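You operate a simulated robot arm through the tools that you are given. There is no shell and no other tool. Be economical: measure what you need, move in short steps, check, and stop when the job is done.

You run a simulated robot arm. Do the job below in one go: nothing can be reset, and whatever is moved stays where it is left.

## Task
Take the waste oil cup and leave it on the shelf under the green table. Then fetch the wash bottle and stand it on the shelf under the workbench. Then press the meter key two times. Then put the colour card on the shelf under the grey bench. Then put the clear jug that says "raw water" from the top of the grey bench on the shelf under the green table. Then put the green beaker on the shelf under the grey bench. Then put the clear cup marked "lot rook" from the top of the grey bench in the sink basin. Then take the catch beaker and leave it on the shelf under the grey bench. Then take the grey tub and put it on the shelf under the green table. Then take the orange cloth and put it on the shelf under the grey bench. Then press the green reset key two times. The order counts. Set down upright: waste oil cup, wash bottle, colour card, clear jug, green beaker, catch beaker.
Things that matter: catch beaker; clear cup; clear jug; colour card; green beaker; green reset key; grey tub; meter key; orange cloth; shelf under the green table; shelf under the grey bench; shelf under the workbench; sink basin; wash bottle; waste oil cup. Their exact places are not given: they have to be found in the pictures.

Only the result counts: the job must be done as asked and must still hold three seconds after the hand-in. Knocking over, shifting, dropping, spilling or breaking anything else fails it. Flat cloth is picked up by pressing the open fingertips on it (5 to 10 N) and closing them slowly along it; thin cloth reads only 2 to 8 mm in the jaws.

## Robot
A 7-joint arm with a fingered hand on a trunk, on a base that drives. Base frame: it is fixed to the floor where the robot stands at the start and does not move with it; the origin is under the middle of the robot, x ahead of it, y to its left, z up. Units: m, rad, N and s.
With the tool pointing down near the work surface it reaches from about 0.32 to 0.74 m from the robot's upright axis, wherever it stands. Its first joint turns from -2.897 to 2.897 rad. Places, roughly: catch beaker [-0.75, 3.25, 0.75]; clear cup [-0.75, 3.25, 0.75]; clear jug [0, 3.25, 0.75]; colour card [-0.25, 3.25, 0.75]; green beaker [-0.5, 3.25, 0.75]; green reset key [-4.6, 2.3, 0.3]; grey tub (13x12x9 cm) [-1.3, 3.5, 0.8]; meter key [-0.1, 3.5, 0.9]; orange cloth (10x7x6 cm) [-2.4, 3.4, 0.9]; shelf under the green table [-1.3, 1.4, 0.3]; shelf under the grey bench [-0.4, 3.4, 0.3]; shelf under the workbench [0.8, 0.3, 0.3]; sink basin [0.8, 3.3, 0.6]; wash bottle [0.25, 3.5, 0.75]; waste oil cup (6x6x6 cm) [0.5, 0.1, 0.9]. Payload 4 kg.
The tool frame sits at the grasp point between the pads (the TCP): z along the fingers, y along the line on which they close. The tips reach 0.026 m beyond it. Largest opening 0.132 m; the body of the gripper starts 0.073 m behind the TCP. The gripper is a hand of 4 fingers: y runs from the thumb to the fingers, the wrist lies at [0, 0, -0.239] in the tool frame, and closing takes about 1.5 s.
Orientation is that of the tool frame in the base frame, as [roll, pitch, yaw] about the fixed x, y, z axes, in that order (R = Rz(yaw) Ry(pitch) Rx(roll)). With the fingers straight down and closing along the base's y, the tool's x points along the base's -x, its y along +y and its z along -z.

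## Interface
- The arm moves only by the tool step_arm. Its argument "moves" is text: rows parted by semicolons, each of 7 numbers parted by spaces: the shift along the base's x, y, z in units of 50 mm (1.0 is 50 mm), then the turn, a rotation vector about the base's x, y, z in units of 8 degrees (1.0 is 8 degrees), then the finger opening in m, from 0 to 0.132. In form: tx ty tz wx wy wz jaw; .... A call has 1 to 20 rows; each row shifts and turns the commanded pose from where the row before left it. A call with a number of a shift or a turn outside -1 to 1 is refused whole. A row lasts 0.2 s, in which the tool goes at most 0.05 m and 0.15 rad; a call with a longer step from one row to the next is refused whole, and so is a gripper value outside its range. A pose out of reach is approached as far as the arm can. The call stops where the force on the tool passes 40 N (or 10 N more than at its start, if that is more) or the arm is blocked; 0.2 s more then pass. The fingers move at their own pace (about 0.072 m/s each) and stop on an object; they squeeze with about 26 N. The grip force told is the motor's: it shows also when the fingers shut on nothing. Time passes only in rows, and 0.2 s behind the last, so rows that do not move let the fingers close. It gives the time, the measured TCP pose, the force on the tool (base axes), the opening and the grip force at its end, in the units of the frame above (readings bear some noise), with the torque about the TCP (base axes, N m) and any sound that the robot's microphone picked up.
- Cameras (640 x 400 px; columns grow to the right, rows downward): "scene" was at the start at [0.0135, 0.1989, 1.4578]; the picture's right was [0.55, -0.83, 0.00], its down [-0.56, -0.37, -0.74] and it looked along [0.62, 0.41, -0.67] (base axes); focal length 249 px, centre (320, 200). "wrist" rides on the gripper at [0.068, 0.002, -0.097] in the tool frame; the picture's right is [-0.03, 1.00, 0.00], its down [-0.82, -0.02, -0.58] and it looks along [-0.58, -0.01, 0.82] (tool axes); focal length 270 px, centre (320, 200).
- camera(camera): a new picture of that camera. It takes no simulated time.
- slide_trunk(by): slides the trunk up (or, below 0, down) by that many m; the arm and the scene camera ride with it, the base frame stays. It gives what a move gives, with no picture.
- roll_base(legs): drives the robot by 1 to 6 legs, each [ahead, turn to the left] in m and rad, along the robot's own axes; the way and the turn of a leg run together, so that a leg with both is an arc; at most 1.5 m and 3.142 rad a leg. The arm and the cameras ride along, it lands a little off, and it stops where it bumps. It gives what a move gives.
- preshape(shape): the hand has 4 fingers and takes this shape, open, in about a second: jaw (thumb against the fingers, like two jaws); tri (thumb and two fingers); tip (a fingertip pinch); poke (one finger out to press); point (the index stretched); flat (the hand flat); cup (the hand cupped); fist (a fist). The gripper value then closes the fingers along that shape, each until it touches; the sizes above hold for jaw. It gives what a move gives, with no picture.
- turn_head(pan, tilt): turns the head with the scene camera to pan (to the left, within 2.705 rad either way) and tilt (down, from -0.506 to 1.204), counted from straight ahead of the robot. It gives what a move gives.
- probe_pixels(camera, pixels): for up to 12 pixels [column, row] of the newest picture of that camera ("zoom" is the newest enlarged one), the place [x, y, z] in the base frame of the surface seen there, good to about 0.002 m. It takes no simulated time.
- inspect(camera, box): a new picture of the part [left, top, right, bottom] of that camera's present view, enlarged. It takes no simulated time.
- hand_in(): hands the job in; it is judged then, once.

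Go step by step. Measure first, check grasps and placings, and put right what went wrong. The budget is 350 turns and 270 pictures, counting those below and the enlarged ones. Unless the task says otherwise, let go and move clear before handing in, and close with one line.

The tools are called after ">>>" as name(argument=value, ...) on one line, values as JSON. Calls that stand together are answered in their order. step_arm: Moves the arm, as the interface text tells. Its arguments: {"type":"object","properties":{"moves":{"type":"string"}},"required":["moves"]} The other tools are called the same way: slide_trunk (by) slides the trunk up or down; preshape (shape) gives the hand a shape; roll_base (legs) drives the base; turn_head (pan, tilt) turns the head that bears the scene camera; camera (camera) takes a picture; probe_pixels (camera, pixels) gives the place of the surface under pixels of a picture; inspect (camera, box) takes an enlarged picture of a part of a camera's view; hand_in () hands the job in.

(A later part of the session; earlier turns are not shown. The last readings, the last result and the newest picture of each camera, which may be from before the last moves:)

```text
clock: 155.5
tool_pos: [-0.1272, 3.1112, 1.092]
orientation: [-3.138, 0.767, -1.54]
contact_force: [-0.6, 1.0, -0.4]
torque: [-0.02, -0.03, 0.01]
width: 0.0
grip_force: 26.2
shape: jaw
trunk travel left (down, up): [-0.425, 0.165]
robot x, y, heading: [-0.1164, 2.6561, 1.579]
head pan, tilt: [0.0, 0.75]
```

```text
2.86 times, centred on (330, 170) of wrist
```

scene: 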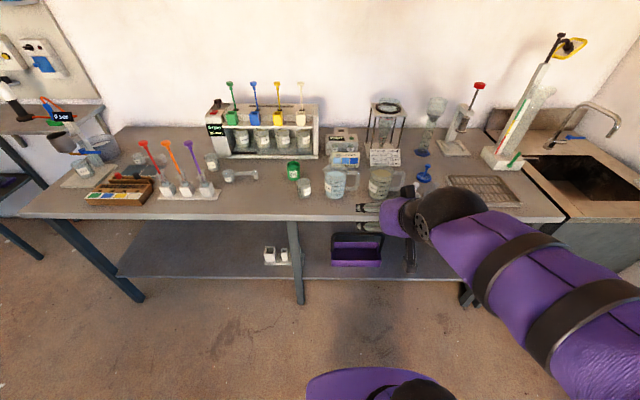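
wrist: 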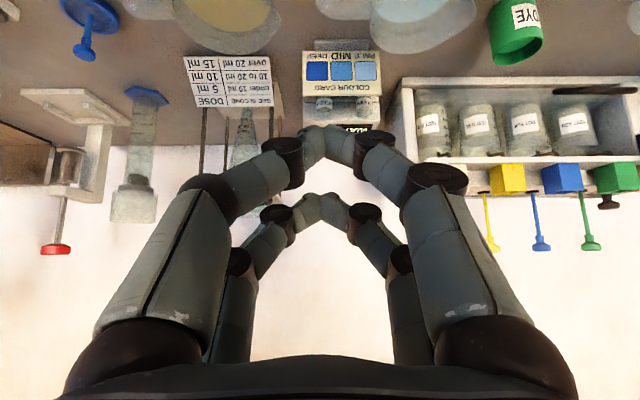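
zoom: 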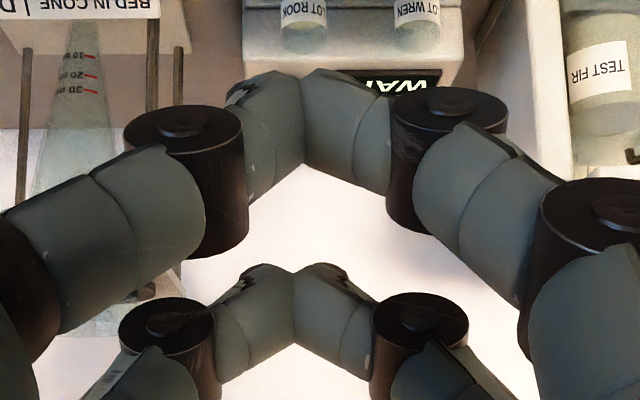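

The lower tip pair sits about (-0.002, -0.003, -0.036) from the TCP. I'll move above the key.

>>> step_arm(moves="0 0.8 0 0 0 0 0; 0 0.8 0 0 0 0 0; 0 0.8 0 0 0 0 0; 0 0.8 0 0 0 0 0; 0 0.8 0 0 0 0 0; 0 0.8 0 0 0 0 0; 0 0.8 0 0 0 0 0; 0 0.7 0 0 0 0 0; 0 0.7 -0.5 0 0 0 0; 0 0.76 -0.8 0 0 0 0; 0 0 -0.8 0 0 0 0; 0 0 0 0 0 0 0")

>>> camera(camera="wrist")

>>> camera(camera="scene")

```text
refused: row 10 steps farther than a row can; nothing moved
```

```text
196 pictures are left
```

wrist: 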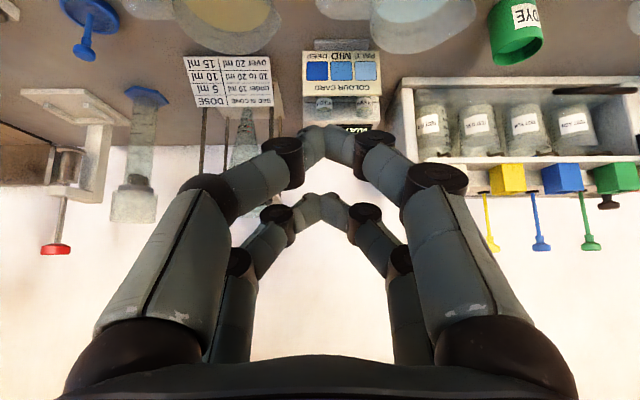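

```text
195 pictures are left
```

scene: 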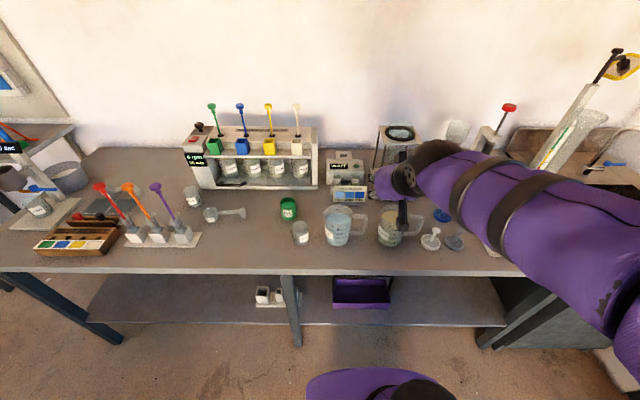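

>>> step_arm(moves="0 0.8 0 0 0 0 0; 0 0.8 0 0 0 0 0; 0 0.8 0 0 0 0 0; 0 0.8 0 0 0 0 0; 0 0.8 0 0 0 0 0; 0 0.8 0 0 0 0 0; 0 0.8 0 0 0 0 0; 0 0.7 0 0 0 0 0; 0 0.7 -0.5 0 0 0 0; 0 0.7 -0.6 0 0 0 0; 0 0 -0.8 0 0 0 0; 0 0 0 0 0 0 0")

>>> camera(camera="wrist")

>>> camera(camera="scene")

```text
clock: 158.1
tool_pos: [-0.1284, 3.4956, 0.9971]
orientation: [-3.141, 0.768, -1.54]
contact_force: [0.0, 0.0, -0.1]
torque: [0.0, -0.03, 0.01]
width: 0.0002
grip_force: 25.2
shape: jaw
trunk travel left (down, up): [-0.425, 0.165]
robot x, y, heading: [-0.1166, 2.6558, 1.57]
head pan, tilt: [0.0, 0.75]
```

```text
194 pictures are left
```

wrist: 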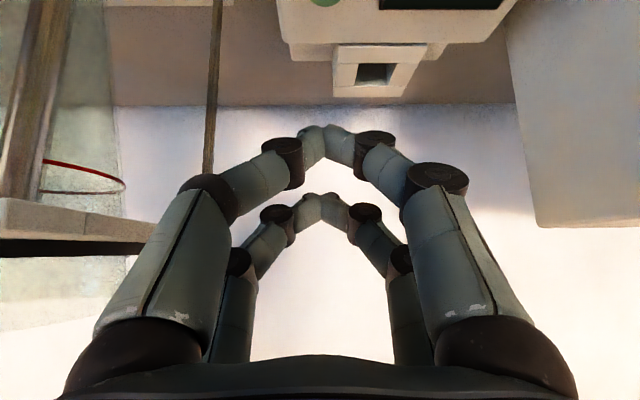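

```text
193 pictures are left
```

scene: 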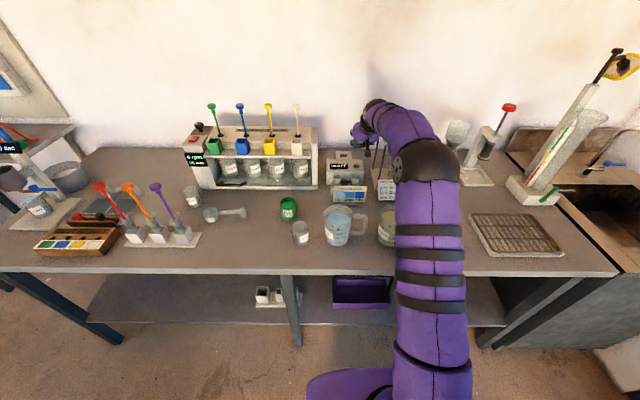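

The tips line up with the key (column 325). I'll check the clearance to the cone stand on the left of this view.

>>> probe_pixels(camera="wrist", pixels=[[210, 100], [150, 230], [60, 220], [325, 2], [312, 2], [338, 2], [325, 128], [510, 100], [380, 60]])

```text
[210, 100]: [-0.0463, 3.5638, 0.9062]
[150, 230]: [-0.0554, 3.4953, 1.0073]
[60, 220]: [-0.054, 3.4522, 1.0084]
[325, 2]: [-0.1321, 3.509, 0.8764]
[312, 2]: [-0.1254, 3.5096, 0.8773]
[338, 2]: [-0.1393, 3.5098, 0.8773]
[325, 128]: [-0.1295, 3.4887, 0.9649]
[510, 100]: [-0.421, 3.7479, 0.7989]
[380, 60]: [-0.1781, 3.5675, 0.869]
```

The stand's plate edge is at x -0.055, just clear of the hand's side at about -0.064, so I'll shift 4 mm away while lowering to just above the key.

>>> step_arm(moves="-0.08 0.08 -0.3 0 0 0 0; 0 0 -0.5 0 0 0 0; 0 0 -0.5 0 0 0 0; 0 0 -0.2 0 0 0 0; 0 0 0 0 0 0 0")

>>> camera(camera="wrist")

>>> inspect(camera="scene", box=[320, 90, 420, 200])

```text
clock: 159.3
tool_pos: [-0.1325, 3.4988, 0.9221]
orientation: [-3.14, 0.768, -1.538]
contact_force: [0.7, -0.7, -0.4]
torque: [-0.02, 0.01, -0.05]
width: 0.0001
grip_force: 26.0
shape: jaw
trunk travel left (down, up): [-0.425, 0.165]
robot x, y, heading: [-0.1192, 2.6563, 1.573]
head pan, tilt: [0.0, 0.75]
```

```text
192 pictures are left
```

wrist: 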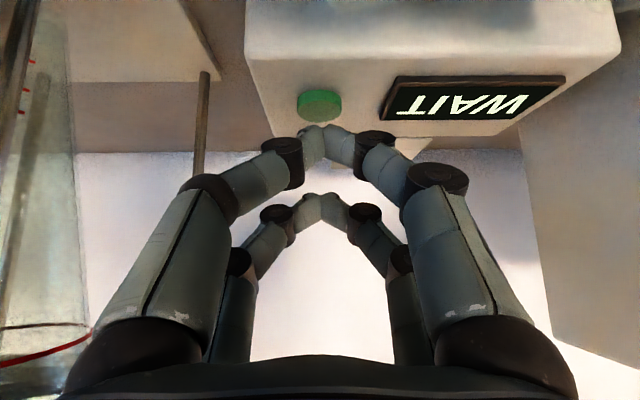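

```text
3.64 times, centred on (370, 145) of scene
```

zoom: 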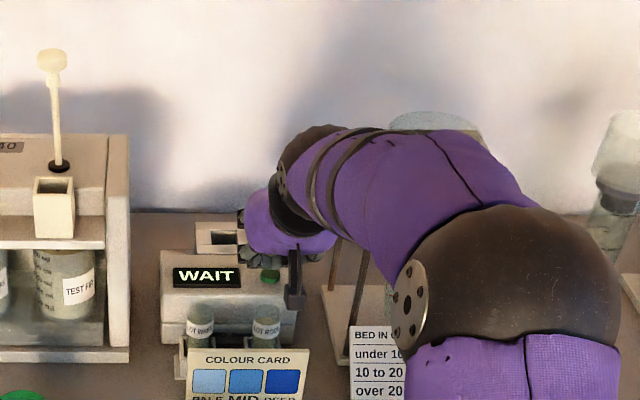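

>>> probe_pixels(camera="wrist", pixels=[[319, 115], [319, 100], [319, 92], [302, 103], [336, 103], [325, 130], [318, 132], [326, 127]])

```text
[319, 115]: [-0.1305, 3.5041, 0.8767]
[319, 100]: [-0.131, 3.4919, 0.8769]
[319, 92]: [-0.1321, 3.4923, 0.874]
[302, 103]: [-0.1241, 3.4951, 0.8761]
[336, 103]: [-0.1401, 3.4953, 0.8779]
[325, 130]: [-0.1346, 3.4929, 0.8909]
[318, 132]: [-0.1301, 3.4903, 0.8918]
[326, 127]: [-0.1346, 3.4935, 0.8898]
```

The tip is right over the key. I'll press down in small steps.

>>> step_arm(moves="0 0.08 -0.1 0 0 0 0; 0 0 -0.1 0 0 0 0; 0 0 0 0 0 0 0")

>>> step_arm(moves="0 0 -0.04 0 0 0 0; 0 0 -0.04 0 0 0 0; 0 0 0 0 0 0 0")

```text
clock: 160.1
tool_pos: [-0.1316, 3.5042, 0.9125]
orientation: [3.141, 0.767, -1.537]
contact_force: [0.5, 0.4, 2.4]
torque: [0.02, 0.06, 0.02]
width: 0.0
grip_force: 25.8
shape: jaw
trunk travel left (down, up): [-0.425, 0.165]
robot x, y, heading: [-0.117, 2.6524, 1.577]
head pan, tilt: [0.0, 0.75]
heard: click
```

```text
clock: 160.9
tool_pos: [-0.1328, 3.5033, 0.9106]
orientation: [-3.14, 0.771, -1.541]
contact_force: [-1.3, 3.3, 11.5]
torque: [0.12, 0.14, 0.0]
width: 0.0002
grip_force: 25.6
shape: jaw
trunk travel left (down, up): [-0.425, 0.165]
robot x, y, heading: [-0.1167, 2.6554, 1.579]
head pan, tilt: [0.0, 0.75]
```

I heard a click, so that's press one. I'll lift clear and check the display.

>>> step_arm(moves="0 0 0.2 0 0 0 0; 0 0 0.2 0 0 0 0; 0 0 0 0 0 0 0; 0 0 0 0 0 0 0")

>>> camera(camera="wrist")

```text
clock: 161.9
tool_pos: [-0.1324, 3.5025, 0.9284]
orientation: [-3.14, 0.767, -1.539]
contact_force: [-0.6, 0.9, 0.1]
torque: [-0.01, 0.02, 0.0]
width: 0.0
grip_force: 26.2
shape: jaw
trunk travel left (down, up): [-0.425, 0.165]
robot x, y, heading: [-0.1154, 2.6562, 1.579]
head pan, tilt: [0.0, 0.75]
```

```text
190 pictures are left
```

wrist: 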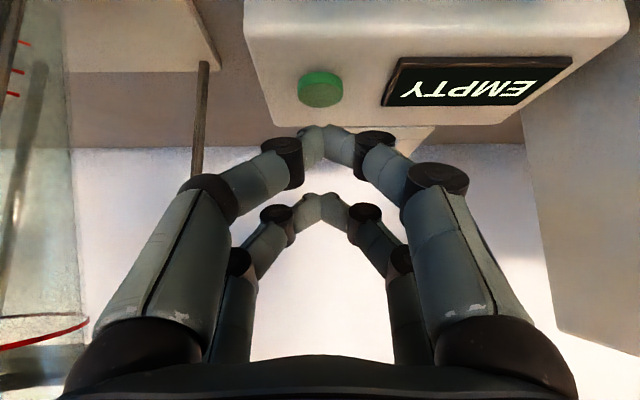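

The display changed to EMPTY, so one press registered. Now the second press.

>>> step_arm(moves="0 0 -0.2 0 0 0 0; 0 0 -0.12 0 0 0 0; 0 0 -0.06 0 0 0 0; 0 0 0 0 0 0 0")

>>> step_arm(moves="0 0 0.2 0 0 0 0; 0 0 0.3 0 0 0 0; 0 0 0.6 0 0 0 0; 0 0 0.8 0 0 0 0; 0 0 0 0 0 0 0")

>>> camera(camera="scene")

```text
clock: 162.9
tool_pos: [-0.1326, 3.5033, 0.9118]
orientation: [-3.139, 0.77, -1.539]
contact_force: [-0.3, 1.6, 8.4]
torque: [0.05, 0.05, 0.0]
width: 0.0
grip_force: 26.4
shape: jaw
trunk travel left (down, up): [-0.425, 0.165]
robot x, y, heading: [-0.115, 2.6564, 1.579]
head pan, tilt: [0.0, 0.75]
heard: click
```

```text
clock: 164.1
tool_pos: [-0.1323, 3.5028, 1.0025]
orientation: [-3.137, 0.765, -1.539]
contact_force: [0.1, 0.0, 0.4]
torque: [0.0, 0.03, 0.0]
width: 0.0
grip_force: 25.7
shape: jaw
trunk travel left (down, up): [-0.425, 0.165]
robot x, y, heading: [-0.1206, 2.6575, 1.579]
head pan, tilt: [0.0, 0.75]
```

```text
189 pictures are left
```

scene: 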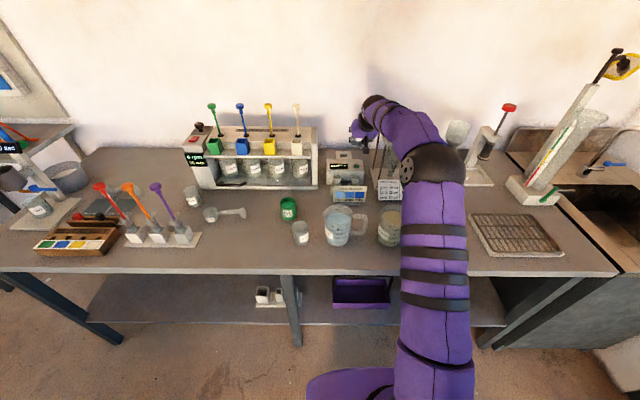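

The second click was heard. Now the colour card: I'll pull the hand back, open it, and look at the card up close.

>>> step_arm(moves="0 -0.5 0.8 0 0 0 0; 0 -0.8 0.4 0 0 0 0; 0 -0.8 0 0 0 0 0.1; 0 -0.8 0 0 0 0 0.132; 0 -0.8 0 0 0 0 0.132; 0 -0.8 0 0 0 0 0.132; -0.2 -0.8 0 0 0 0 0.132; -0.2 -0.4 0 0 0 0 0.132; 0 0 0 0 0 0 0.132")

>>> camera(camera="wrist")

>>> inspect(camera="scene", box=[290, 140, 420, 250])

```text
clock: 166.1
tool_pos: [-0.1522, 3.2181, 1.0659]
orientation: [-3.139, 0.767, -1.538]
contact_force: [-0.1, -1.0, 0.4]
torque: [0.0, -0.06, -0.02]
width: 0.126
grip_force: 0.0
shape: jaw
trunk travel left (down, up): [-0.425, 0.165]
robot x, y, heading: [-0.116, 2.6571, 1.572]
head pan, tilt: [0.0, 0.75]
```

```text
188 pictures are left
```

wrist: 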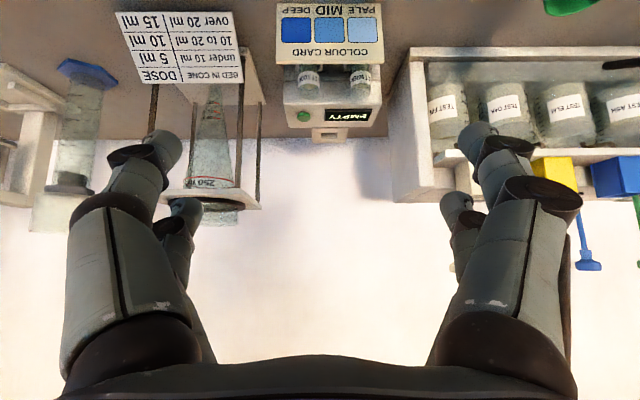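

```text
3.64 times, centred on (355, 195) of scene
```

zoom: 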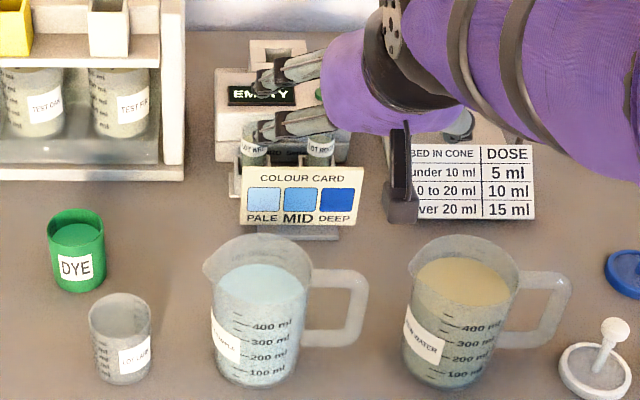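

>>> probe_pixels(camera="zoom", pixels=[[302, 172], [245, 185], [242, 220], [300, 222], [358, 175], [352, 220], [300, 235], [330, 236], [325, 165], [250, 160], [260, 285], [180, 345]])

>>> inspect(camera="wrist", box=[260, 0, 400, 100])

>>> probe_pixels(camera="zoom", pixels=[[100, 270], [530, 265], [320, 10], [110, 20], [530, 20], [320, 230], [300, 290], [130, 265], [530, 255], [80, 250]])

```text
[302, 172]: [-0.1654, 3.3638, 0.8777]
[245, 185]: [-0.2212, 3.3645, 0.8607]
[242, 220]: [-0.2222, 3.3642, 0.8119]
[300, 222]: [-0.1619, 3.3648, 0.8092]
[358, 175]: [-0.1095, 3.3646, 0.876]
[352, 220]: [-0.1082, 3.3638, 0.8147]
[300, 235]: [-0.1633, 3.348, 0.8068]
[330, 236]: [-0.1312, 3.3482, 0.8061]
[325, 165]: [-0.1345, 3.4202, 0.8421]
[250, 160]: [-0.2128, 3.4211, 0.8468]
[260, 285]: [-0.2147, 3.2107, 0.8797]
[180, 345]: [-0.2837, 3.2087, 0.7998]
```

```text
4.00 times, centred on (330, 50) of wrist
```

zoom: 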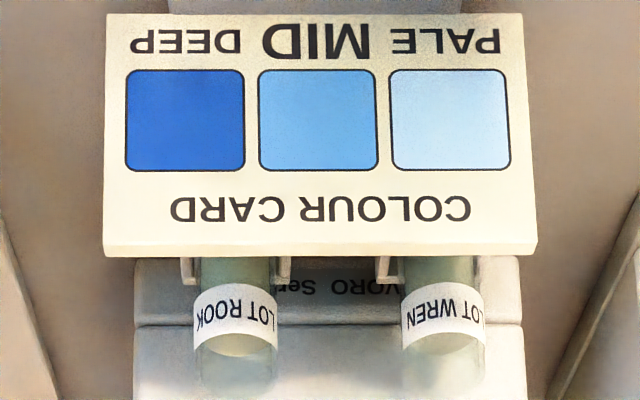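

```text
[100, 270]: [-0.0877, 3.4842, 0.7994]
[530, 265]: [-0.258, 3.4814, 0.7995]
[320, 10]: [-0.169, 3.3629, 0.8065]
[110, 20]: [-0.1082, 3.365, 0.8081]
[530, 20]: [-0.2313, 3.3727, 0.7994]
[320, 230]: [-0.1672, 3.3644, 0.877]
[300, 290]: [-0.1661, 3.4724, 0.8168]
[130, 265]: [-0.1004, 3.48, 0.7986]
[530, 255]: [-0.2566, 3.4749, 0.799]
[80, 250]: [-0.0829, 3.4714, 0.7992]
```

The card's front plane is y 3.364, x -0.223..-0.107, z 0.807–0.88. The jugs block a tilt from the front, so I plan to pinch its thickness with the hand tilted in the card's plane, coming from the left. I need the rack's position and the jug tops first.

>>> probe_pixels(camera="wrist", pixels=[[400, 120], [400, 190], [395, 160], [430, 60], [450, 195], [303, 72], [361, 70], [332, 60], [135, 20], [215, 25]])

>>> inspect(camera="scene", box=[170, 110, 420, 250])

>>> probe_pixels(camera="zoom", pixels=[[360, 195], [372, 110], [382, 190], [430, 245], [465, 255], [520, 270], [560, 250], [625, 255], [330, 240], [305, 245], [340, 310], [600, 180]])

```text
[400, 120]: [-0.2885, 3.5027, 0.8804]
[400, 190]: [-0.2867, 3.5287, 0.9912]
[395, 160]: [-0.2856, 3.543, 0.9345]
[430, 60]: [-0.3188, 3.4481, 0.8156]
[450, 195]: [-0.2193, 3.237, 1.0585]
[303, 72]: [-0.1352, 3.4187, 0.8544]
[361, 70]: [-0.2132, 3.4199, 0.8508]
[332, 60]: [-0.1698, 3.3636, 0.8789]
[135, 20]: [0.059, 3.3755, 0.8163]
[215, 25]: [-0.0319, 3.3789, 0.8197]
```

```text
2.56 times, centred on (295, 180) of scene
```

zoom: 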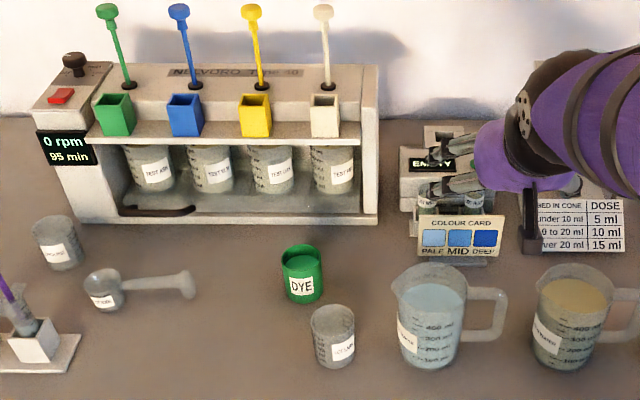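

```text
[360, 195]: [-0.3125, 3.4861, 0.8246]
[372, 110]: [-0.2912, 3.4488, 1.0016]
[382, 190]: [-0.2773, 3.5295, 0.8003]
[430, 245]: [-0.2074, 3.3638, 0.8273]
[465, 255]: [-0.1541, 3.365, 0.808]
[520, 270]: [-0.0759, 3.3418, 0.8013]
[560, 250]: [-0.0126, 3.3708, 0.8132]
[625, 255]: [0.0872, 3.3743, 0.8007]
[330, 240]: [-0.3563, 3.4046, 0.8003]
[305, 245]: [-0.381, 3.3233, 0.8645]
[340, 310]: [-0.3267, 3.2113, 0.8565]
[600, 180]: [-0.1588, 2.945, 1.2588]
```

The rack's right side is at x -0.285 and its front at y 3.45. A 20° tilt from the left keeps the hand clear of it, and will also fit the front of the shelf. I'll rotate the hand at height first.

>>> step_arm(moves="0 0 0.4 -1 0 0 0.06; 0 0 0.4 -1 0 0 0.06; 0 0 0 -1 0 0 0.06; 0 0 0 -1 0 0 0.06; 0 0 0 -1 0 0 0.06; 0 0 0 -0.5 0 0 0.06; 0 0 0 0 0 -1 0.04; 0 0 0 0 0 -1 0.04; 0 0 0 0 0 -1 0.04; 0 0 0 0 0 -1 0.04; 0 0 0 0 0 0 0.04")

>>> step_arm(moves="0 0 0 0 0 -1 0.04; 0 0 0 0 0 -1 0.04; 0 0 0 0 0 -1 0.04; 0 0 0 0 0 -1 0.04; 0 0 0 0 0 -1 0.04; 0 0 0 0 0 -1 0.04; 0 0 0 0 0 -1 0.04; 0 0 0 0 -1 -0.2 0.04; 0 0 0 0 -1 0 0.04; 0 0 0 0 -0.5 0 0.04; 0 0 0 0 0 0 0.04")

>>> camera(camera="wrist")

>>> camera(camera="scene")

```text
clock: 168.5
tool_pos: [-0.1513, 3.2183, 1.1033]
orientation: [3.12, 0.0, -2.109]
contact_force: [-0.6, -0.9, 0.1]
torque: [0.01, -0.01, -0.02]
width: 0.0383
grip_force: 0.0
shape: jaw
trunk travel left (down, up): [-0.425, 0.165]
robot x, y, heading: [-0.1165, 2.6551, 1.581]
head pan, tilt: [0.0, 0.75]
```

```text
clock: 170.9
tool_pos: [-0.1525, 3.2184, 1.1037]
orientation: [3.135, 0.35, -3.11]
contact_force: [-0.1, 0.4, -1.1]
torque: [-0.02, 0.02, 0.01]
width: 0.0387
grip_force: 0.0
shape: jaw
trunk travel left (down, up): [-0.425, 0.165]
robot x, y, heading: [-0.1207, 2.6548, 1.575]
head pan, tilt: [0.0, 0.75]
```

```text
184 pictures are left
```

wrist: 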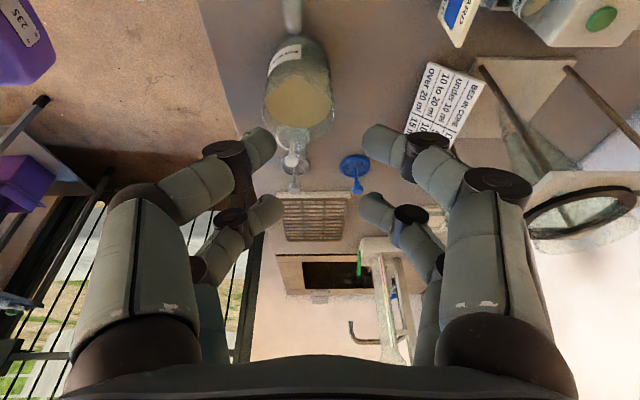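

```text
183 pictures are left
```

scene: 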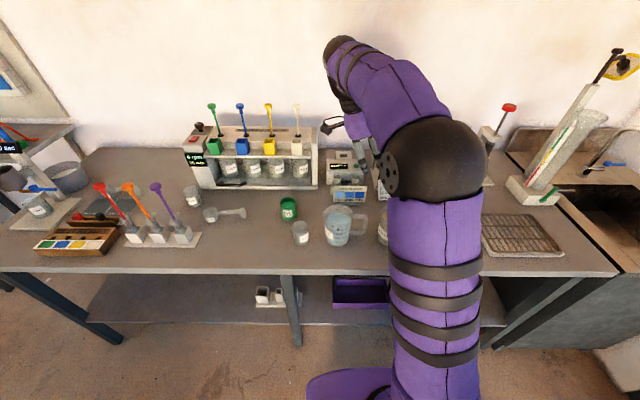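

The orientation is reached. I'll move over the card at height, then look.

>>> step_arm(moves="0 0.7 0 0 0 -0.23 0.04; 0 0.7 0 0 0 0 0.04; -0.1 0.7 0 0 0 0 0.04; -0.1 0.7 0 0 0 0 0.04; -0.1 0.2 -0.6 0 0 0 0.04; -0.05 0 -0.8 0 0 0 0.04; 0 0 -0.7 0 0 0 0.04; 0 0 0 0 0 0 0.04")

>>> camera(camera="wrist")

>>> inspect(camera="scene", box=[260, 60, 460, 220])

```text
clock: 172.7
tool_pos: [-0.1699, 3.3358, 0.9801]
orientation: [3.132, 0.346, -3.14]
contact_force: [0.2, 0.5, 0.3]
torque: [-0.01, 0.01, 0.02]
width: 0.0383
grip_force: 0.1
shape: jaw
out of reach, approached as far as the arm can: row 3, 4
trunk travel left (down, up): [-0.425, 0.165]
robot x, y, heading: [-0.1221, 2.6572, 1.576]
head pan, tilt: [0.0, 0.75]
```

```text
182 pictures are left
```

wrist: 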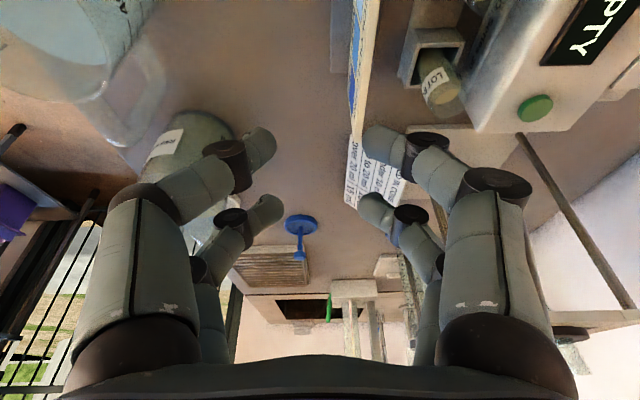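

```text
2.50 times, centred on (360, 140) of scene
```

zoom: 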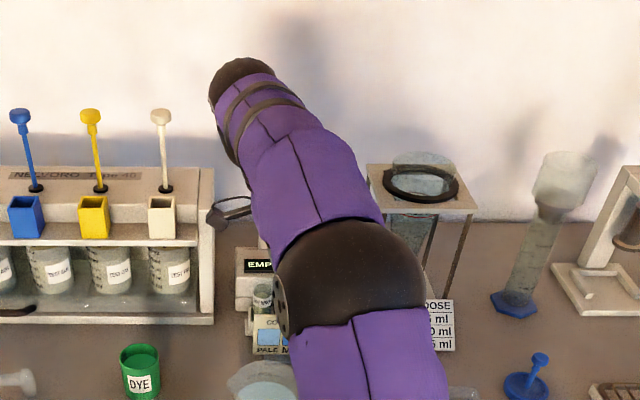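

>>> step_arm(moves="0 0.3 0 0 0 0 0.04; 0 0.34 0 0 0 0 0.04; 0 0 0 0 0 0 0.04")

>>> camera(camera="wrist")

```text
clock: 173.5
tool_pos: [-0.1697, 3.3684, 0.98]
orientation: [3.134, 0.35, 3.141]
contact_force: [-0.2, 0.9, 0.5]
torque: [0.02, -0.01, 0.02]
width: 0.0382
grip_force: 0.0
shape: jaw
trunk travel left (down, up): [-0.425, 0.165]
robot x, y, heading: [-0.1197, 2.6564, 1.583]
head pan, tilt: [0.0, 0.75]
```

```text
180 pictures are left
```

wrist: 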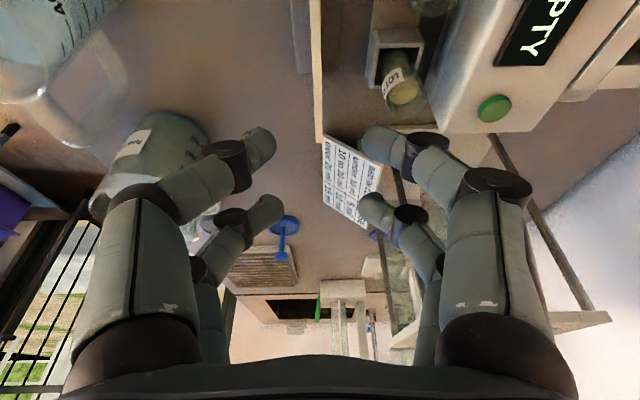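

The card's top edge (column 316) lies between the fingers. I'll probe it for exact centring.

>>> probe_pixels(camera="wrist", pixels=[[317, 20], [319, 60], [319, 100], [319, 130], [314, 60], [323, 60], [262, 140], [376, 138], [275, 205], [366, 205], [400, 60], [395, 95]])

```text
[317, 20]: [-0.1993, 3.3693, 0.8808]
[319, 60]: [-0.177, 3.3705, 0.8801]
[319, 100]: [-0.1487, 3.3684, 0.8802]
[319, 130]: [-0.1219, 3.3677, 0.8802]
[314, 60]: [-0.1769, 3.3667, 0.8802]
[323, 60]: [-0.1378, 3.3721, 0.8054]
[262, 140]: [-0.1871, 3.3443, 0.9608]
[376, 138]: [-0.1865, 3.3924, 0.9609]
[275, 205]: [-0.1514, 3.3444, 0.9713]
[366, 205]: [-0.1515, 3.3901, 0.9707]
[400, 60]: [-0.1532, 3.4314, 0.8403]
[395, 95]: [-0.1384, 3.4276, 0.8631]
```

Centred: the card top is y 3.364–3.372 and the fingers are at 3.344/3.392. I'll descend to z 0.868 and close.

>>> step_arm(moves="0 0 -0.5 0 0 0 0.04; 0 0 -0.6 0 0 0 0.04; 0 0 -0.6 0 0 0 0.04; 0 0 -0.5 0 0 0 0.04; 0 0 0 0 0 0 0.04")

>>> step_arm(moves="0 0 0 0 0 0 0.02; 0 0 0 0 0 0 0.005; 0 0 0 0 0 0 0.002; 0 0 0 0 0 0 0.002; 0 0 0 0 0 0 0.002")

>>> camera(camera="wrist")

```text
clock: 174.7
tool_pos: [-0.1703, 3.3695, 0.8712]
orientation: [3.134, 0.35, 3.141]
contact_force: [0.8, -0.1, -0.2]
torque: [-0.03, 0.01, 0.01]
width: 0.0383
grip_force: 0.1
shape: jaw
trunk travel left (down, up): [-0.425, 0.165]
robot x, y, heading: [-0.1173, 2.6548, 1.573]
head pan, tilt: [0.0, 0.75]
```

```text
clock: 175.9
tool_pos: [-0.1704, 3.3683, 0.8709]
orientation: [3.136, 0.351, -3.141]
contact_force: [-0.6, 0.0, 0.5]
torque: [0.0, 0.01, 0.0]
width: 0.0004
grip_force: 26.2
shape: tri
trunk travel left (down, up): [-0.425, 0.165]
robot x, y, heading: [-0.1178, 2.6567, 1.579]
head pan, tilt: [0.0, 0.75]
```

```text
179 pictures are left
```

wrist: 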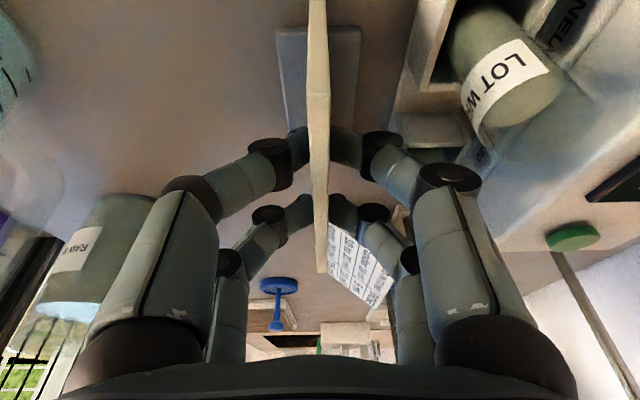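

Both pairs pinch the card. I'll lift it gently.

>>> step_arm(moves="0 0 0.2 0 0 0 0.002; 0 0 0.3 0 0 0 0.002; 0 0 0.5 0 0 0 0.002; 0 0 0 0 0 0 0.002")

>>> camera(camera="wrist")

```text
clock: 176.9
tool_pos: [-0.1683, 3.3687, 0.9217]
orientation: [3.135, 0.348, 3.141]
contact_force: [0.0, -1.1, -1.1]
torque: [-0.03, 0.0, -0.01]
width: 0.0004
grip_force: 25.7
shape: tri
trunk travel left (down, up): [-0.425, 0.165]
robot x, y, heading: [-0.121, 2.6588, 1.582]
head pan, tilt: [0.0, 0.75]
```

```text
178 pictures are left
```

wrist: 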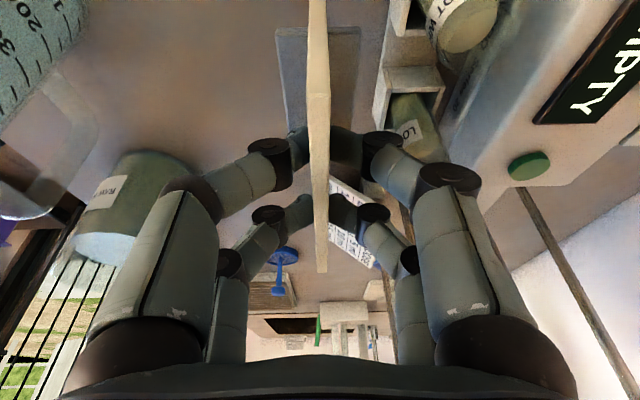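

The card came up with its foot. I'll raise it further, retract, and rotate the hand back to face forward.

>>> step_arm(moves="0 0 0.8 0 0 0 0.002; 0 0 0.8 0 0 0 0.002; 0 0 0.8 0 0 0 0.002; 0 -0.3 0.8 0 0 0 0.002; 0 -0.8 0 0 0 0 0.002; 0 -0.8 0 0 0 0 0.002; 0 -0.8 0 0 0 0 0.002; 0 -0.8 0 0 0 0 0.002; 0 -0.8 0 0 0 0 0.002; 0 -0.8 0 0 0 0 0.002; 0 -0.8 0 0 0 0 0.002; 0 0 0 0 0 0 0.002")

>>> step_arm(moves="0 0 0 0 0 1 0.002; 0 0 0 0 0 1 0.002; 0 0 0 0 0 1 0.002; 0 0 0 0 0 1 0.002; 0 0 0 0 0 1 0.002; 0 0 0 0 0 1 0.002; 0 0 0 0 0 1 0.002; 0 0 0 0 0 1 0.002; 0 0 0 0 0 1 0.002; 0 0 0 0 0 1 0.002; 0 0 0 0 0 1 0.002; 0 0 0 0 0 0.3 0.002; 0 0 0 0 0 0 0.002")

>>> camera(camera="scene")

>>> camera(camera="wrist")

```text
clock: 179.5
tool_pos: [-0.1874, 3.3145, 1.0928]
orientation: [3.134, 0.348, 3.141]
contact_force: [-0.1, 0.5, -0.2]
torque: [-0.01, 0.03, -0.02]
width: 0.0005
grip_force: 26.1
shape: tri
out of reach, approached as far as the arm can: row 3, 5, 6, 7, 8, 9, 10, 11
trunk travel left (down, up): [-0.425, 0.165]
robot x, y, heading: [-0.1191, 2.6545, 1.585]
head pan, tilt: [0.0, 0.75]
```

```text
clock: 182.3
tool_pos: [-0.1875, 3.3157, 1.095]
orientation: [3.135, 0.35, -1.564]
contact_force: [0.3, -0.3, -0.2]
torque: [0.01, 0.0, 0.03]
width: 0.0004
grip_force: 26.0
shape: tri
trunk travel left (down, up): [-0.425, 0.165]
robot x, y, heading: [-0.1198, 2.6566, 1.581]
head pan, tilt: [0.0, 0.75]
```

```text
177 pictures are left
```

scene: 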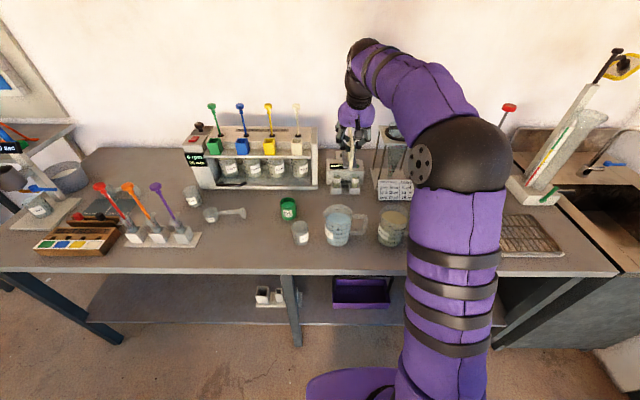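

```text
176 pictures are left
```

wrist: 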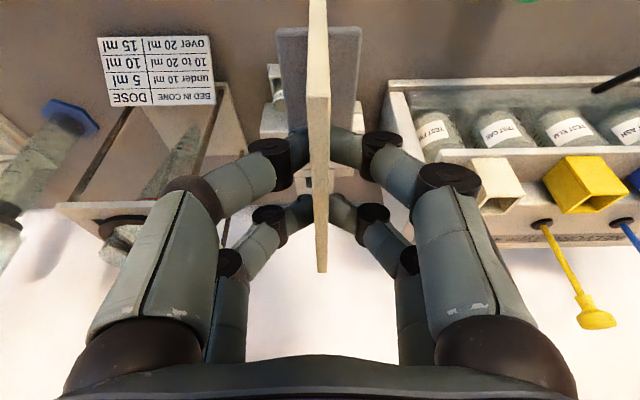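

The hand faces forward again. I'll retract the arm, then reposition the base in front of the empty left part of the shelf (x ≈ -0.6).

>>> step_arm(moves="0 -0.8 0 0 0 0 0.002; 0 -0.8 0 0 0 0 0.002; 0 -0.8 0 0 0 0 0.002; 0.2 -0.8 0 0 0 0 0.002; 0.3 -0.8 0 0 0 0 0.002; 0.3 -0.8 0 0 0 0 0.002; 0.3 -0.8 0 0 0 0 0.002; 0 0 0 0 0 0 0.002")

>>> roll_base(legs=[[-0.28, 0], [0, 1.571], [0.5, 0], [0, -1.571]])

>>> turn_head(pan=0.1, tilt=0.85)

>>> camera(camera="scene")

```text
clock: 184.1
tool_pos: [-0.1334, 3.0354, 1.0973]
orientation: [3.133, 0.348, -1.563]
contact_force: [-0.4, -0.9, -1.2]
torque: [-0.01, 0.0, 0.01]
width: 0.0003
grip_force: 25.7
shape: tri
trunk travel left (down, up): [-0.425, 0.165]
robot x, y, heading: [-0.1179, 2.6554, 1.572]
head pan, tilt: [0.0, 0.75]
```

```text
clock: 197.0
tool_pos: [-0.6275, 2.7618, 1.0968]
orientation: [3.133, 0.348, -1.574]
contact_force: [-1.1, 0.6, -0.8]
torque: [-0.02, -0.01, -0.03]
width: 0.0004
grip_force: 26.2
shape: tri
trunk travel left (down, up): [-0.425, 0.165]
robot x, y, heading: [-0.6162, 2.3818, 1.567]
head pan, tilt: [0.0, 0.75]
```

```text
clock: 197.6
tool_pos: [-0.6271, 2.7607, 1.0964]
orientation: [3.134, 0.348, -1.574]
contact_force: [1.6, -0.5, -0.4]
torque: [0.0, -0.05, 0.0]
width: 0.0004
grip_force: 26.3
shape: tri
trunk travel left (down, up): [-0.425, 0.165]
robot x, y, heading: [-0.6165, 2.3858, 1.563]
head pan, tilt: [0.099, 0.85]
```

```text
175 pictures are left
```

scene: 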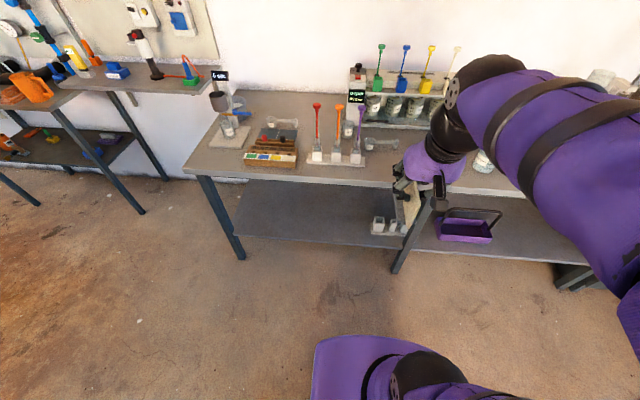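

>>> probe_pixels(camera="scene", pixels=[[378, 225], [393, 228], [370, 236], [300, 236], [245, 234], [340, 240], [240, 190], [330, 200], [413, 245], [238, 215]])

```text
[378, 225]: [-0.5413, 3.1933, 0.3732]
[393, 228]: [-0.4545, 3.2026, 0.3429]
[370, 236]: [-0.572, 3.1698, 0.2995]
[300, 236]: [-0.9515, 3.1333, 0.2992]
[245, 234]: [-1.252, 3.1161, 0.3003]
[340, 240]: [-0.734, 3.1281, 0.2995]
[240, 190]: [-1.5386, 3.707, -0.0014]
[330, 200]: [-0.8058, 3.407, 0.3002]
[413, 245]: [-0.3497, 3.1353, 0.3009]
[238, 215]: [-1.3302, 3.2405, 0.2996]
```

The shelf front is at y ≈ 3.11, with a pair of white cups at x -0.54/-0.45. I'll place the card near (-0.80, 3.24): first trunk down, then arm left and lower.

>>> slide_trunk(by=-0.39)

>>> step_arm(moves="-0.5 0.5 -0.3 0 0 0 0.002; -0.5 0.5 -0.3 0 0 0 0.002; -0.5 0.5 -0.3 0 0 0 0.002; -0.5 0.5 -0.5 0 0 0 0.002; -0.5 0.4 -0.6 0 0 0 0.002; -0.5 0.4 -0.6 0 0 0 0.002; -0.4 0 -0.8 0 0 0 0.002; 0 0 -0.8 0 0 0 0.002; 0 0 -0.6 0 0 0 0.002; 0 0 0 0 0 0 0.002")

>>> camera(camera="scene")

>>> camera(camera="wrist")

```text
clock: 201.4
tool_pos: [-0.6266, 2.7612, 0.7054]
orientation: [3.132, 0.35, -1.576]
contact_force: [0.3, 0.5, -0.2]
torque: [0.05, 0.01, 0.01]
width: 0.0
grip_force: 26.6
shape: tri
trunk travel left (down, up): [-0.035, 0.555]
robot x, y, heading: [-0.6181, 2.385, 1.569]
head pan, tilt: [0.099, 0.85]
```

```text
clock: 203.6
tool_pos: [-0.7972, 2.901, 0.4665]
orientation: [3.134, 0.348, -1.573]
contact_force: [-0.1, -0.3, -0.5]
torque: [-0.03, 0.02, -0.03]
width: 0.0005
grip_force: 25.6
shape: tri
trunk travel left (down, up): [-0.035, 0.555]
robot x, y, heading: [-0.6185, 2.385, 1.569]
head pan, tilt: [0.099, 0.85]
```

```text
174 pictures are left
```

scene: 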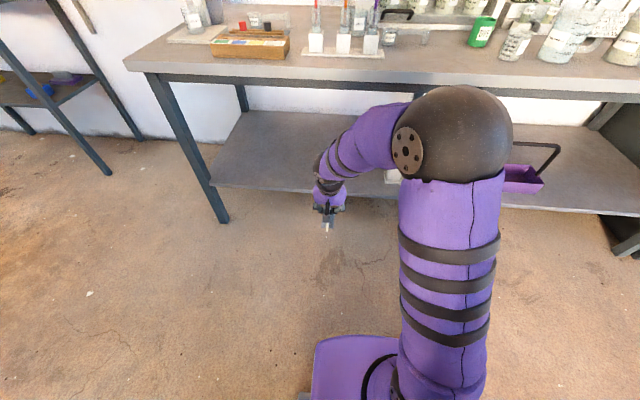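

```text
173 pictures are left
```

wrist: 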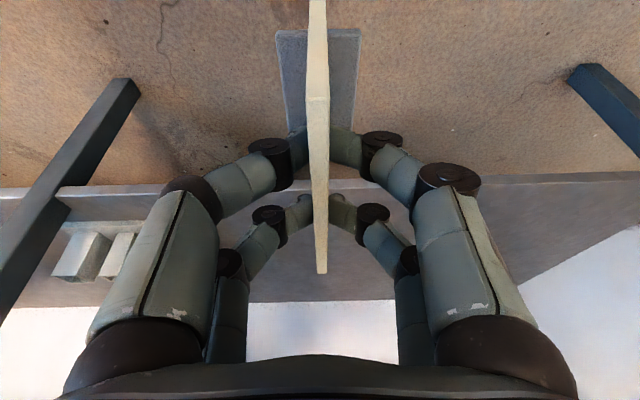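

>>> probe_pixels(camera="scene", pixels=[[455, 90], [455, 130], [410, 110], [500, 110], [390, 110], [360, 130], [335, 165], [470, 84]])

```text
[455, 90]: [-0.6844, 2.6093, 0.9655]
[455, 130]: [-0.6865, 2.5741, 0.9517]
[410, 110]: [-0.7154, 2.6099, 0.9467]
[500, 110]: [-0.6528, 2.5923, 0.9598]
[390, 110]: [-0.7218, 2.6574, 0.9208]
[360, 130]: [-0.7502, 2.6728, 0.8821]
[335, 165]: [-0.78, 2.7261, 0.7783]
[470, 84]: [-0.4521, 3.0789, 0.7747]
```

The forearm slopes down steeply but clears the bench edge (y 3.08, z 0.77). I'll drive in 0.2 and check the gap.

>>> roll_base(legs=[[0.2, 0]])

>>> step_arm(moves="0 0.4 -0.3 0 0 0 0.002; 0 0.5 -0.4 0 0 0 0.002; 0 0.4 -0.3 0 0 0 0.002; 0 0 0 0 0 0 0.002")

>>> camera(camera="scene")

>>> camera(camera="wrist")

```text
clock: 205.2
tool_pos: [-0.7962, 3.1033, 0.4663]
orientation: [3.134, 0.35, -1.573]
contact_force: [-1.0, 0.6, 0.1]
torque: [0.0, 0.0, 0.01]
width: 0.0005
grip_force: 25.6
shape: tri
trunk travel left (down, up): [-0.035, 0.555]
robot x, y, heading: [-0.6174, 2.5862, 1.573]
head pan, tilt: [0.099, 0.85]
```

```text
clock: 206.2
tool_pos: [-0.7977, 3.1687, 0.417]
orientation: [3.133, 0.349, -1.577]
contact_force: [0.9, 0.3, -1.0]
torque: [0.0, 0.0, 0.0]
width: 0.0003
grip_force: 25.5
shape: tri
trunk travel left (down, up): [-0.035, 0.555]
robot x, y, heading: [-0.617, 2.5849, 1.571]
head pan, tilt: [0.099, 0.85]
```

```text
172 pictures are left
```

scene: 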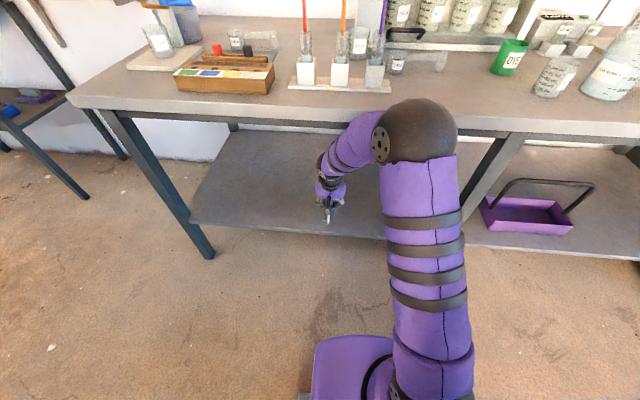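

```text
171 pictures are left
```

wrist: 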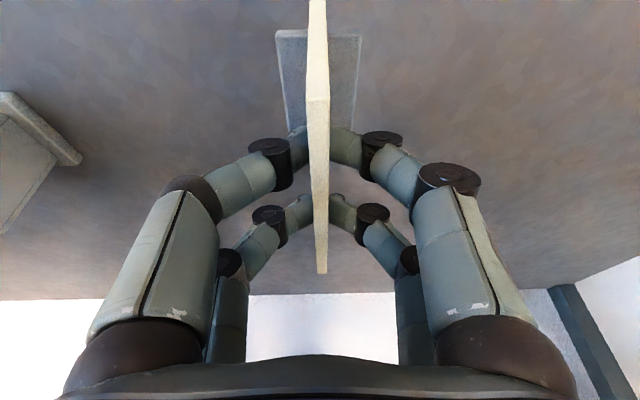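

I'll extend slightly and lower onto the shelf.

>>> step_arm(moves="0 0.4 -0.2 0 0 0 0.002; 0 0.3 -0.2 0 0 0 0.002; 0 0 -0.3 0 0 0 0.002; 0 0 -0.1 0 0 0 0.002; 0 0 0 0 0 0 0.002")

>>> step_arm(moves="0 0 -0.06 0 0 0 0.002; 0 0 -0.06 0 0 0 0.002; 0 0 0 0 0 0 0.002")

>>> probe_pixels(camera="wrist", pixels=[[290, 100]])

```text
clock: 207.4
tool_pos: [-0.7976, 3.2037, 0.3771]
orientation: [3.134, 0.351, -1.574]
contact_force: [0.1, 0.4, -0.6]
torque: [-0.01, 0.0, -0.02]
width: 0.0003
grip_force: 26.1
shape: tri
trunk travel left (down, up): [-0.035, 0.555]
robot x, y, heading: [-0.6164, 2.5827, 1.563]
head pan, tilt: [0.099, 0.85]
```

```text
clock: 208.2
tool_pos: [-0.7968, 3.2032, 0.3707]
orientation: [3.134, 0.348, -1.574]
contact_force: [0.1, 0.3, -0.8]
torque: [-0.01, -0.03, 0.02]
width: 0.0002
grip_force: 26.1
shape: tri
trunk travel left (down, up): [-0.035, 0.555]
robot x, y, heading: [-0.6139, 2.5888, 1.568]
head pan, tilt: [0.099, 0.85]
```

```text
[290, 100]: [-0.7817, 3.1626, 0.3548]
```

>>> step_arm(moves="0 0 -0.05 0 0 0 0.002; 0 0 -0.05 0 0 0 0.002; 0 0 0 0 0 0 0.002")

>>> camera(camera="wrist")

```text
clock: 209.0
tool_pos: [-0.7975, 3.2028, 0.3676]
orientation: [3.131, 0.354, -1.575]
contact_force: [-0.3, -4.5, 24.9]
torque: [-0.03, -0.06, 0.03]
width: 0.0011
grip_force: 26.1
shape: tri
trunk travel left (down, up): [-0.035, 0.555]
robot x, y, heading: [-0.6193, 2.5862, 1.57]
head pan, tilt: [0.099, 0.85]
```

```text
170 pictures are left
```

wrist: 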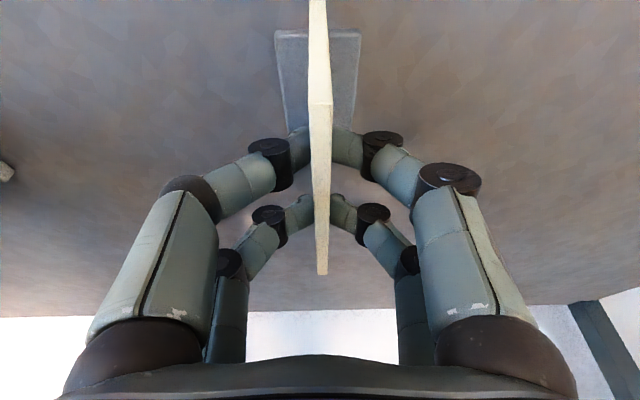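

It touched down with 25 N. I'll ease up 2 mm, open moderately, and rise straight up along the fingers.

>>> step_arm(moves="0 0 0.05 0 0 0 0.002; 0 0 0 0 0 0 0.01; 0 0 0 0 0 0 0.03; 0 0 0 0 0 0 0.04; 0 0 0 0 0 0 0.04")

>>> camera(camera="wrist")

```text
clock: 210.2
tool_pos: [-0.7977, 3.2027, 0.3679]
orientation: [3.136, 0.348, -1.575]
contact_force: [0.5, -0.2, 0.0]
torque: [-0.02, 0.04, -0.03]
width: 0.0379
grip_force: 0.0
shape: jaw
trunk travel left (down, up): [-0.035, 0.555]
robot x, y, heading: [-0.6168, 2.5814, 1.572]
head pan, tilt: [0.099, 0.85]
```

```text
169 pictures are left
```

wrist: 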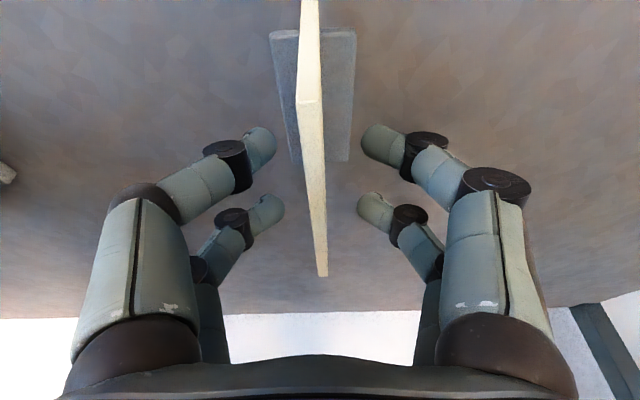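

The card stands on its foot. I'll rise along the finger axis and back away.

>>> step_arm(moves="0 -0.1 0.3 0 0 0 0.04; 0 -0.2 0.5 0 0 0 0.04; 0 -0.3 0.6 0 0 0 0.04; 0 -0.4 0.4 0 0 0 0.04; 0 0 0 0 0 0 0.04")

>>> roll_base(legs=[[-0.22, 0]])

>>> camera(camera="scene")

```text
clock: 211.4
tool_pos: [-0.7979, 3.1525, 0.4575]
orientation: [3.132, 0.347, -1.574]
contact_force: [-0.1, 0.7, 0.6]
torque: [-0.01, 0.01, 0.01]
width: 0.0376
grip_force: 0.0
shape: jaw
trunk travel left (down, up): [-0.035, 0.555]
robot x, y, heading: [-0.6168, 2.5871, 1.566]
head pan, tilt: [0.099, 0.85]
```

```text
clock: 213.1
tool_pos: [-0.7972, 2.9328, 0.4579]
orientation: [3.131, 0.348, -1.576]
contact_force: [0.2, 0.8, 0.2]
torque: [-0.02, 0.01, 0.01]
width: 0.0378
grip_force: 0.1
shape: jaw
trunk travel left (down, up): [-0.035, 0.555]
robot x, y, heading: [-0.6158, 2.3664, 1.569]
head pan, tilt: [0.099, 0.85]
```

```text
168 pictures are left
```

scene: 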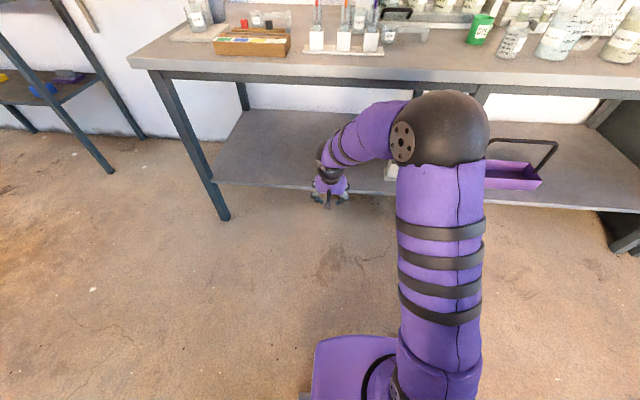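

>>> slide_trunk(by=0.39)

>>> step_arm(moves="0.4 -0.6 0.6 0 0 0 0.1; 0.4 -0.6 0.6 0 0 0 0.1; 0.4 -0.6 0.6 0 0 0 0.1; 0.4 -0.4 0.7 0 0 0 0.1; 0.4 -0.4 0.7 0 0 0 0.1; 0.4 0 0.7 0 0 0 0.1; 0.4 0 0.7 0 0 0 0.1; 0 0 0 0 0 0 0.1")

>>> camera(camera="scene")

```text
clock: 216.8
tool_pos: [-0.7973, 2.9323, 0.8485]
orientation: [3.133, 0.345, -1.575]
contact_force: [0.9, 0.0, 0.0]
torque: [0.01, -0.01, 0.01]
width: 0.0378
grip_force: 0.0
shape: jaw
trunk travel left (down, up): [-0.425, 0.165]
robot x, y, heading: [-0.6174, 2.3651, 1.569]
head pan, tilt: [0.099, 0.85]
```

```text
clock: 218.6
tool_pos: [-0.6586, 2.8035, 1.0786]
orientation: [3.132, 0.35, -1.575]
contact_force: [-0.3, -0.1, -0.7]
torque: [0.02, 0.03, 0.01]
width: 0.0953
grip_force: 0.1
shape: jaw
trunk travel left (down, up): [-0.425, 0.165]
robot x, y, heading: [-0.6176, 2.3621, 1.566]
head pan, tilt: [0.099, 0.85]
```

```text
167 pictures are left
```

scene: 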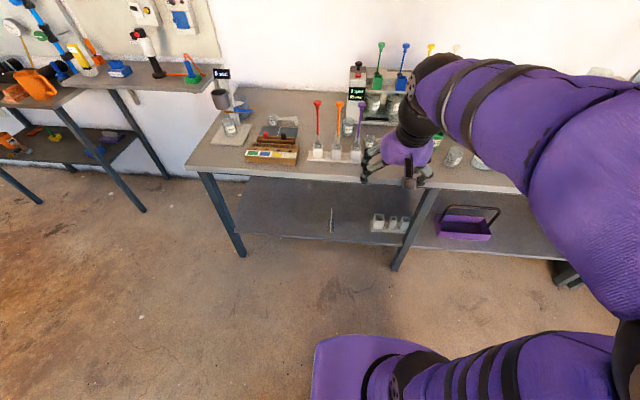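

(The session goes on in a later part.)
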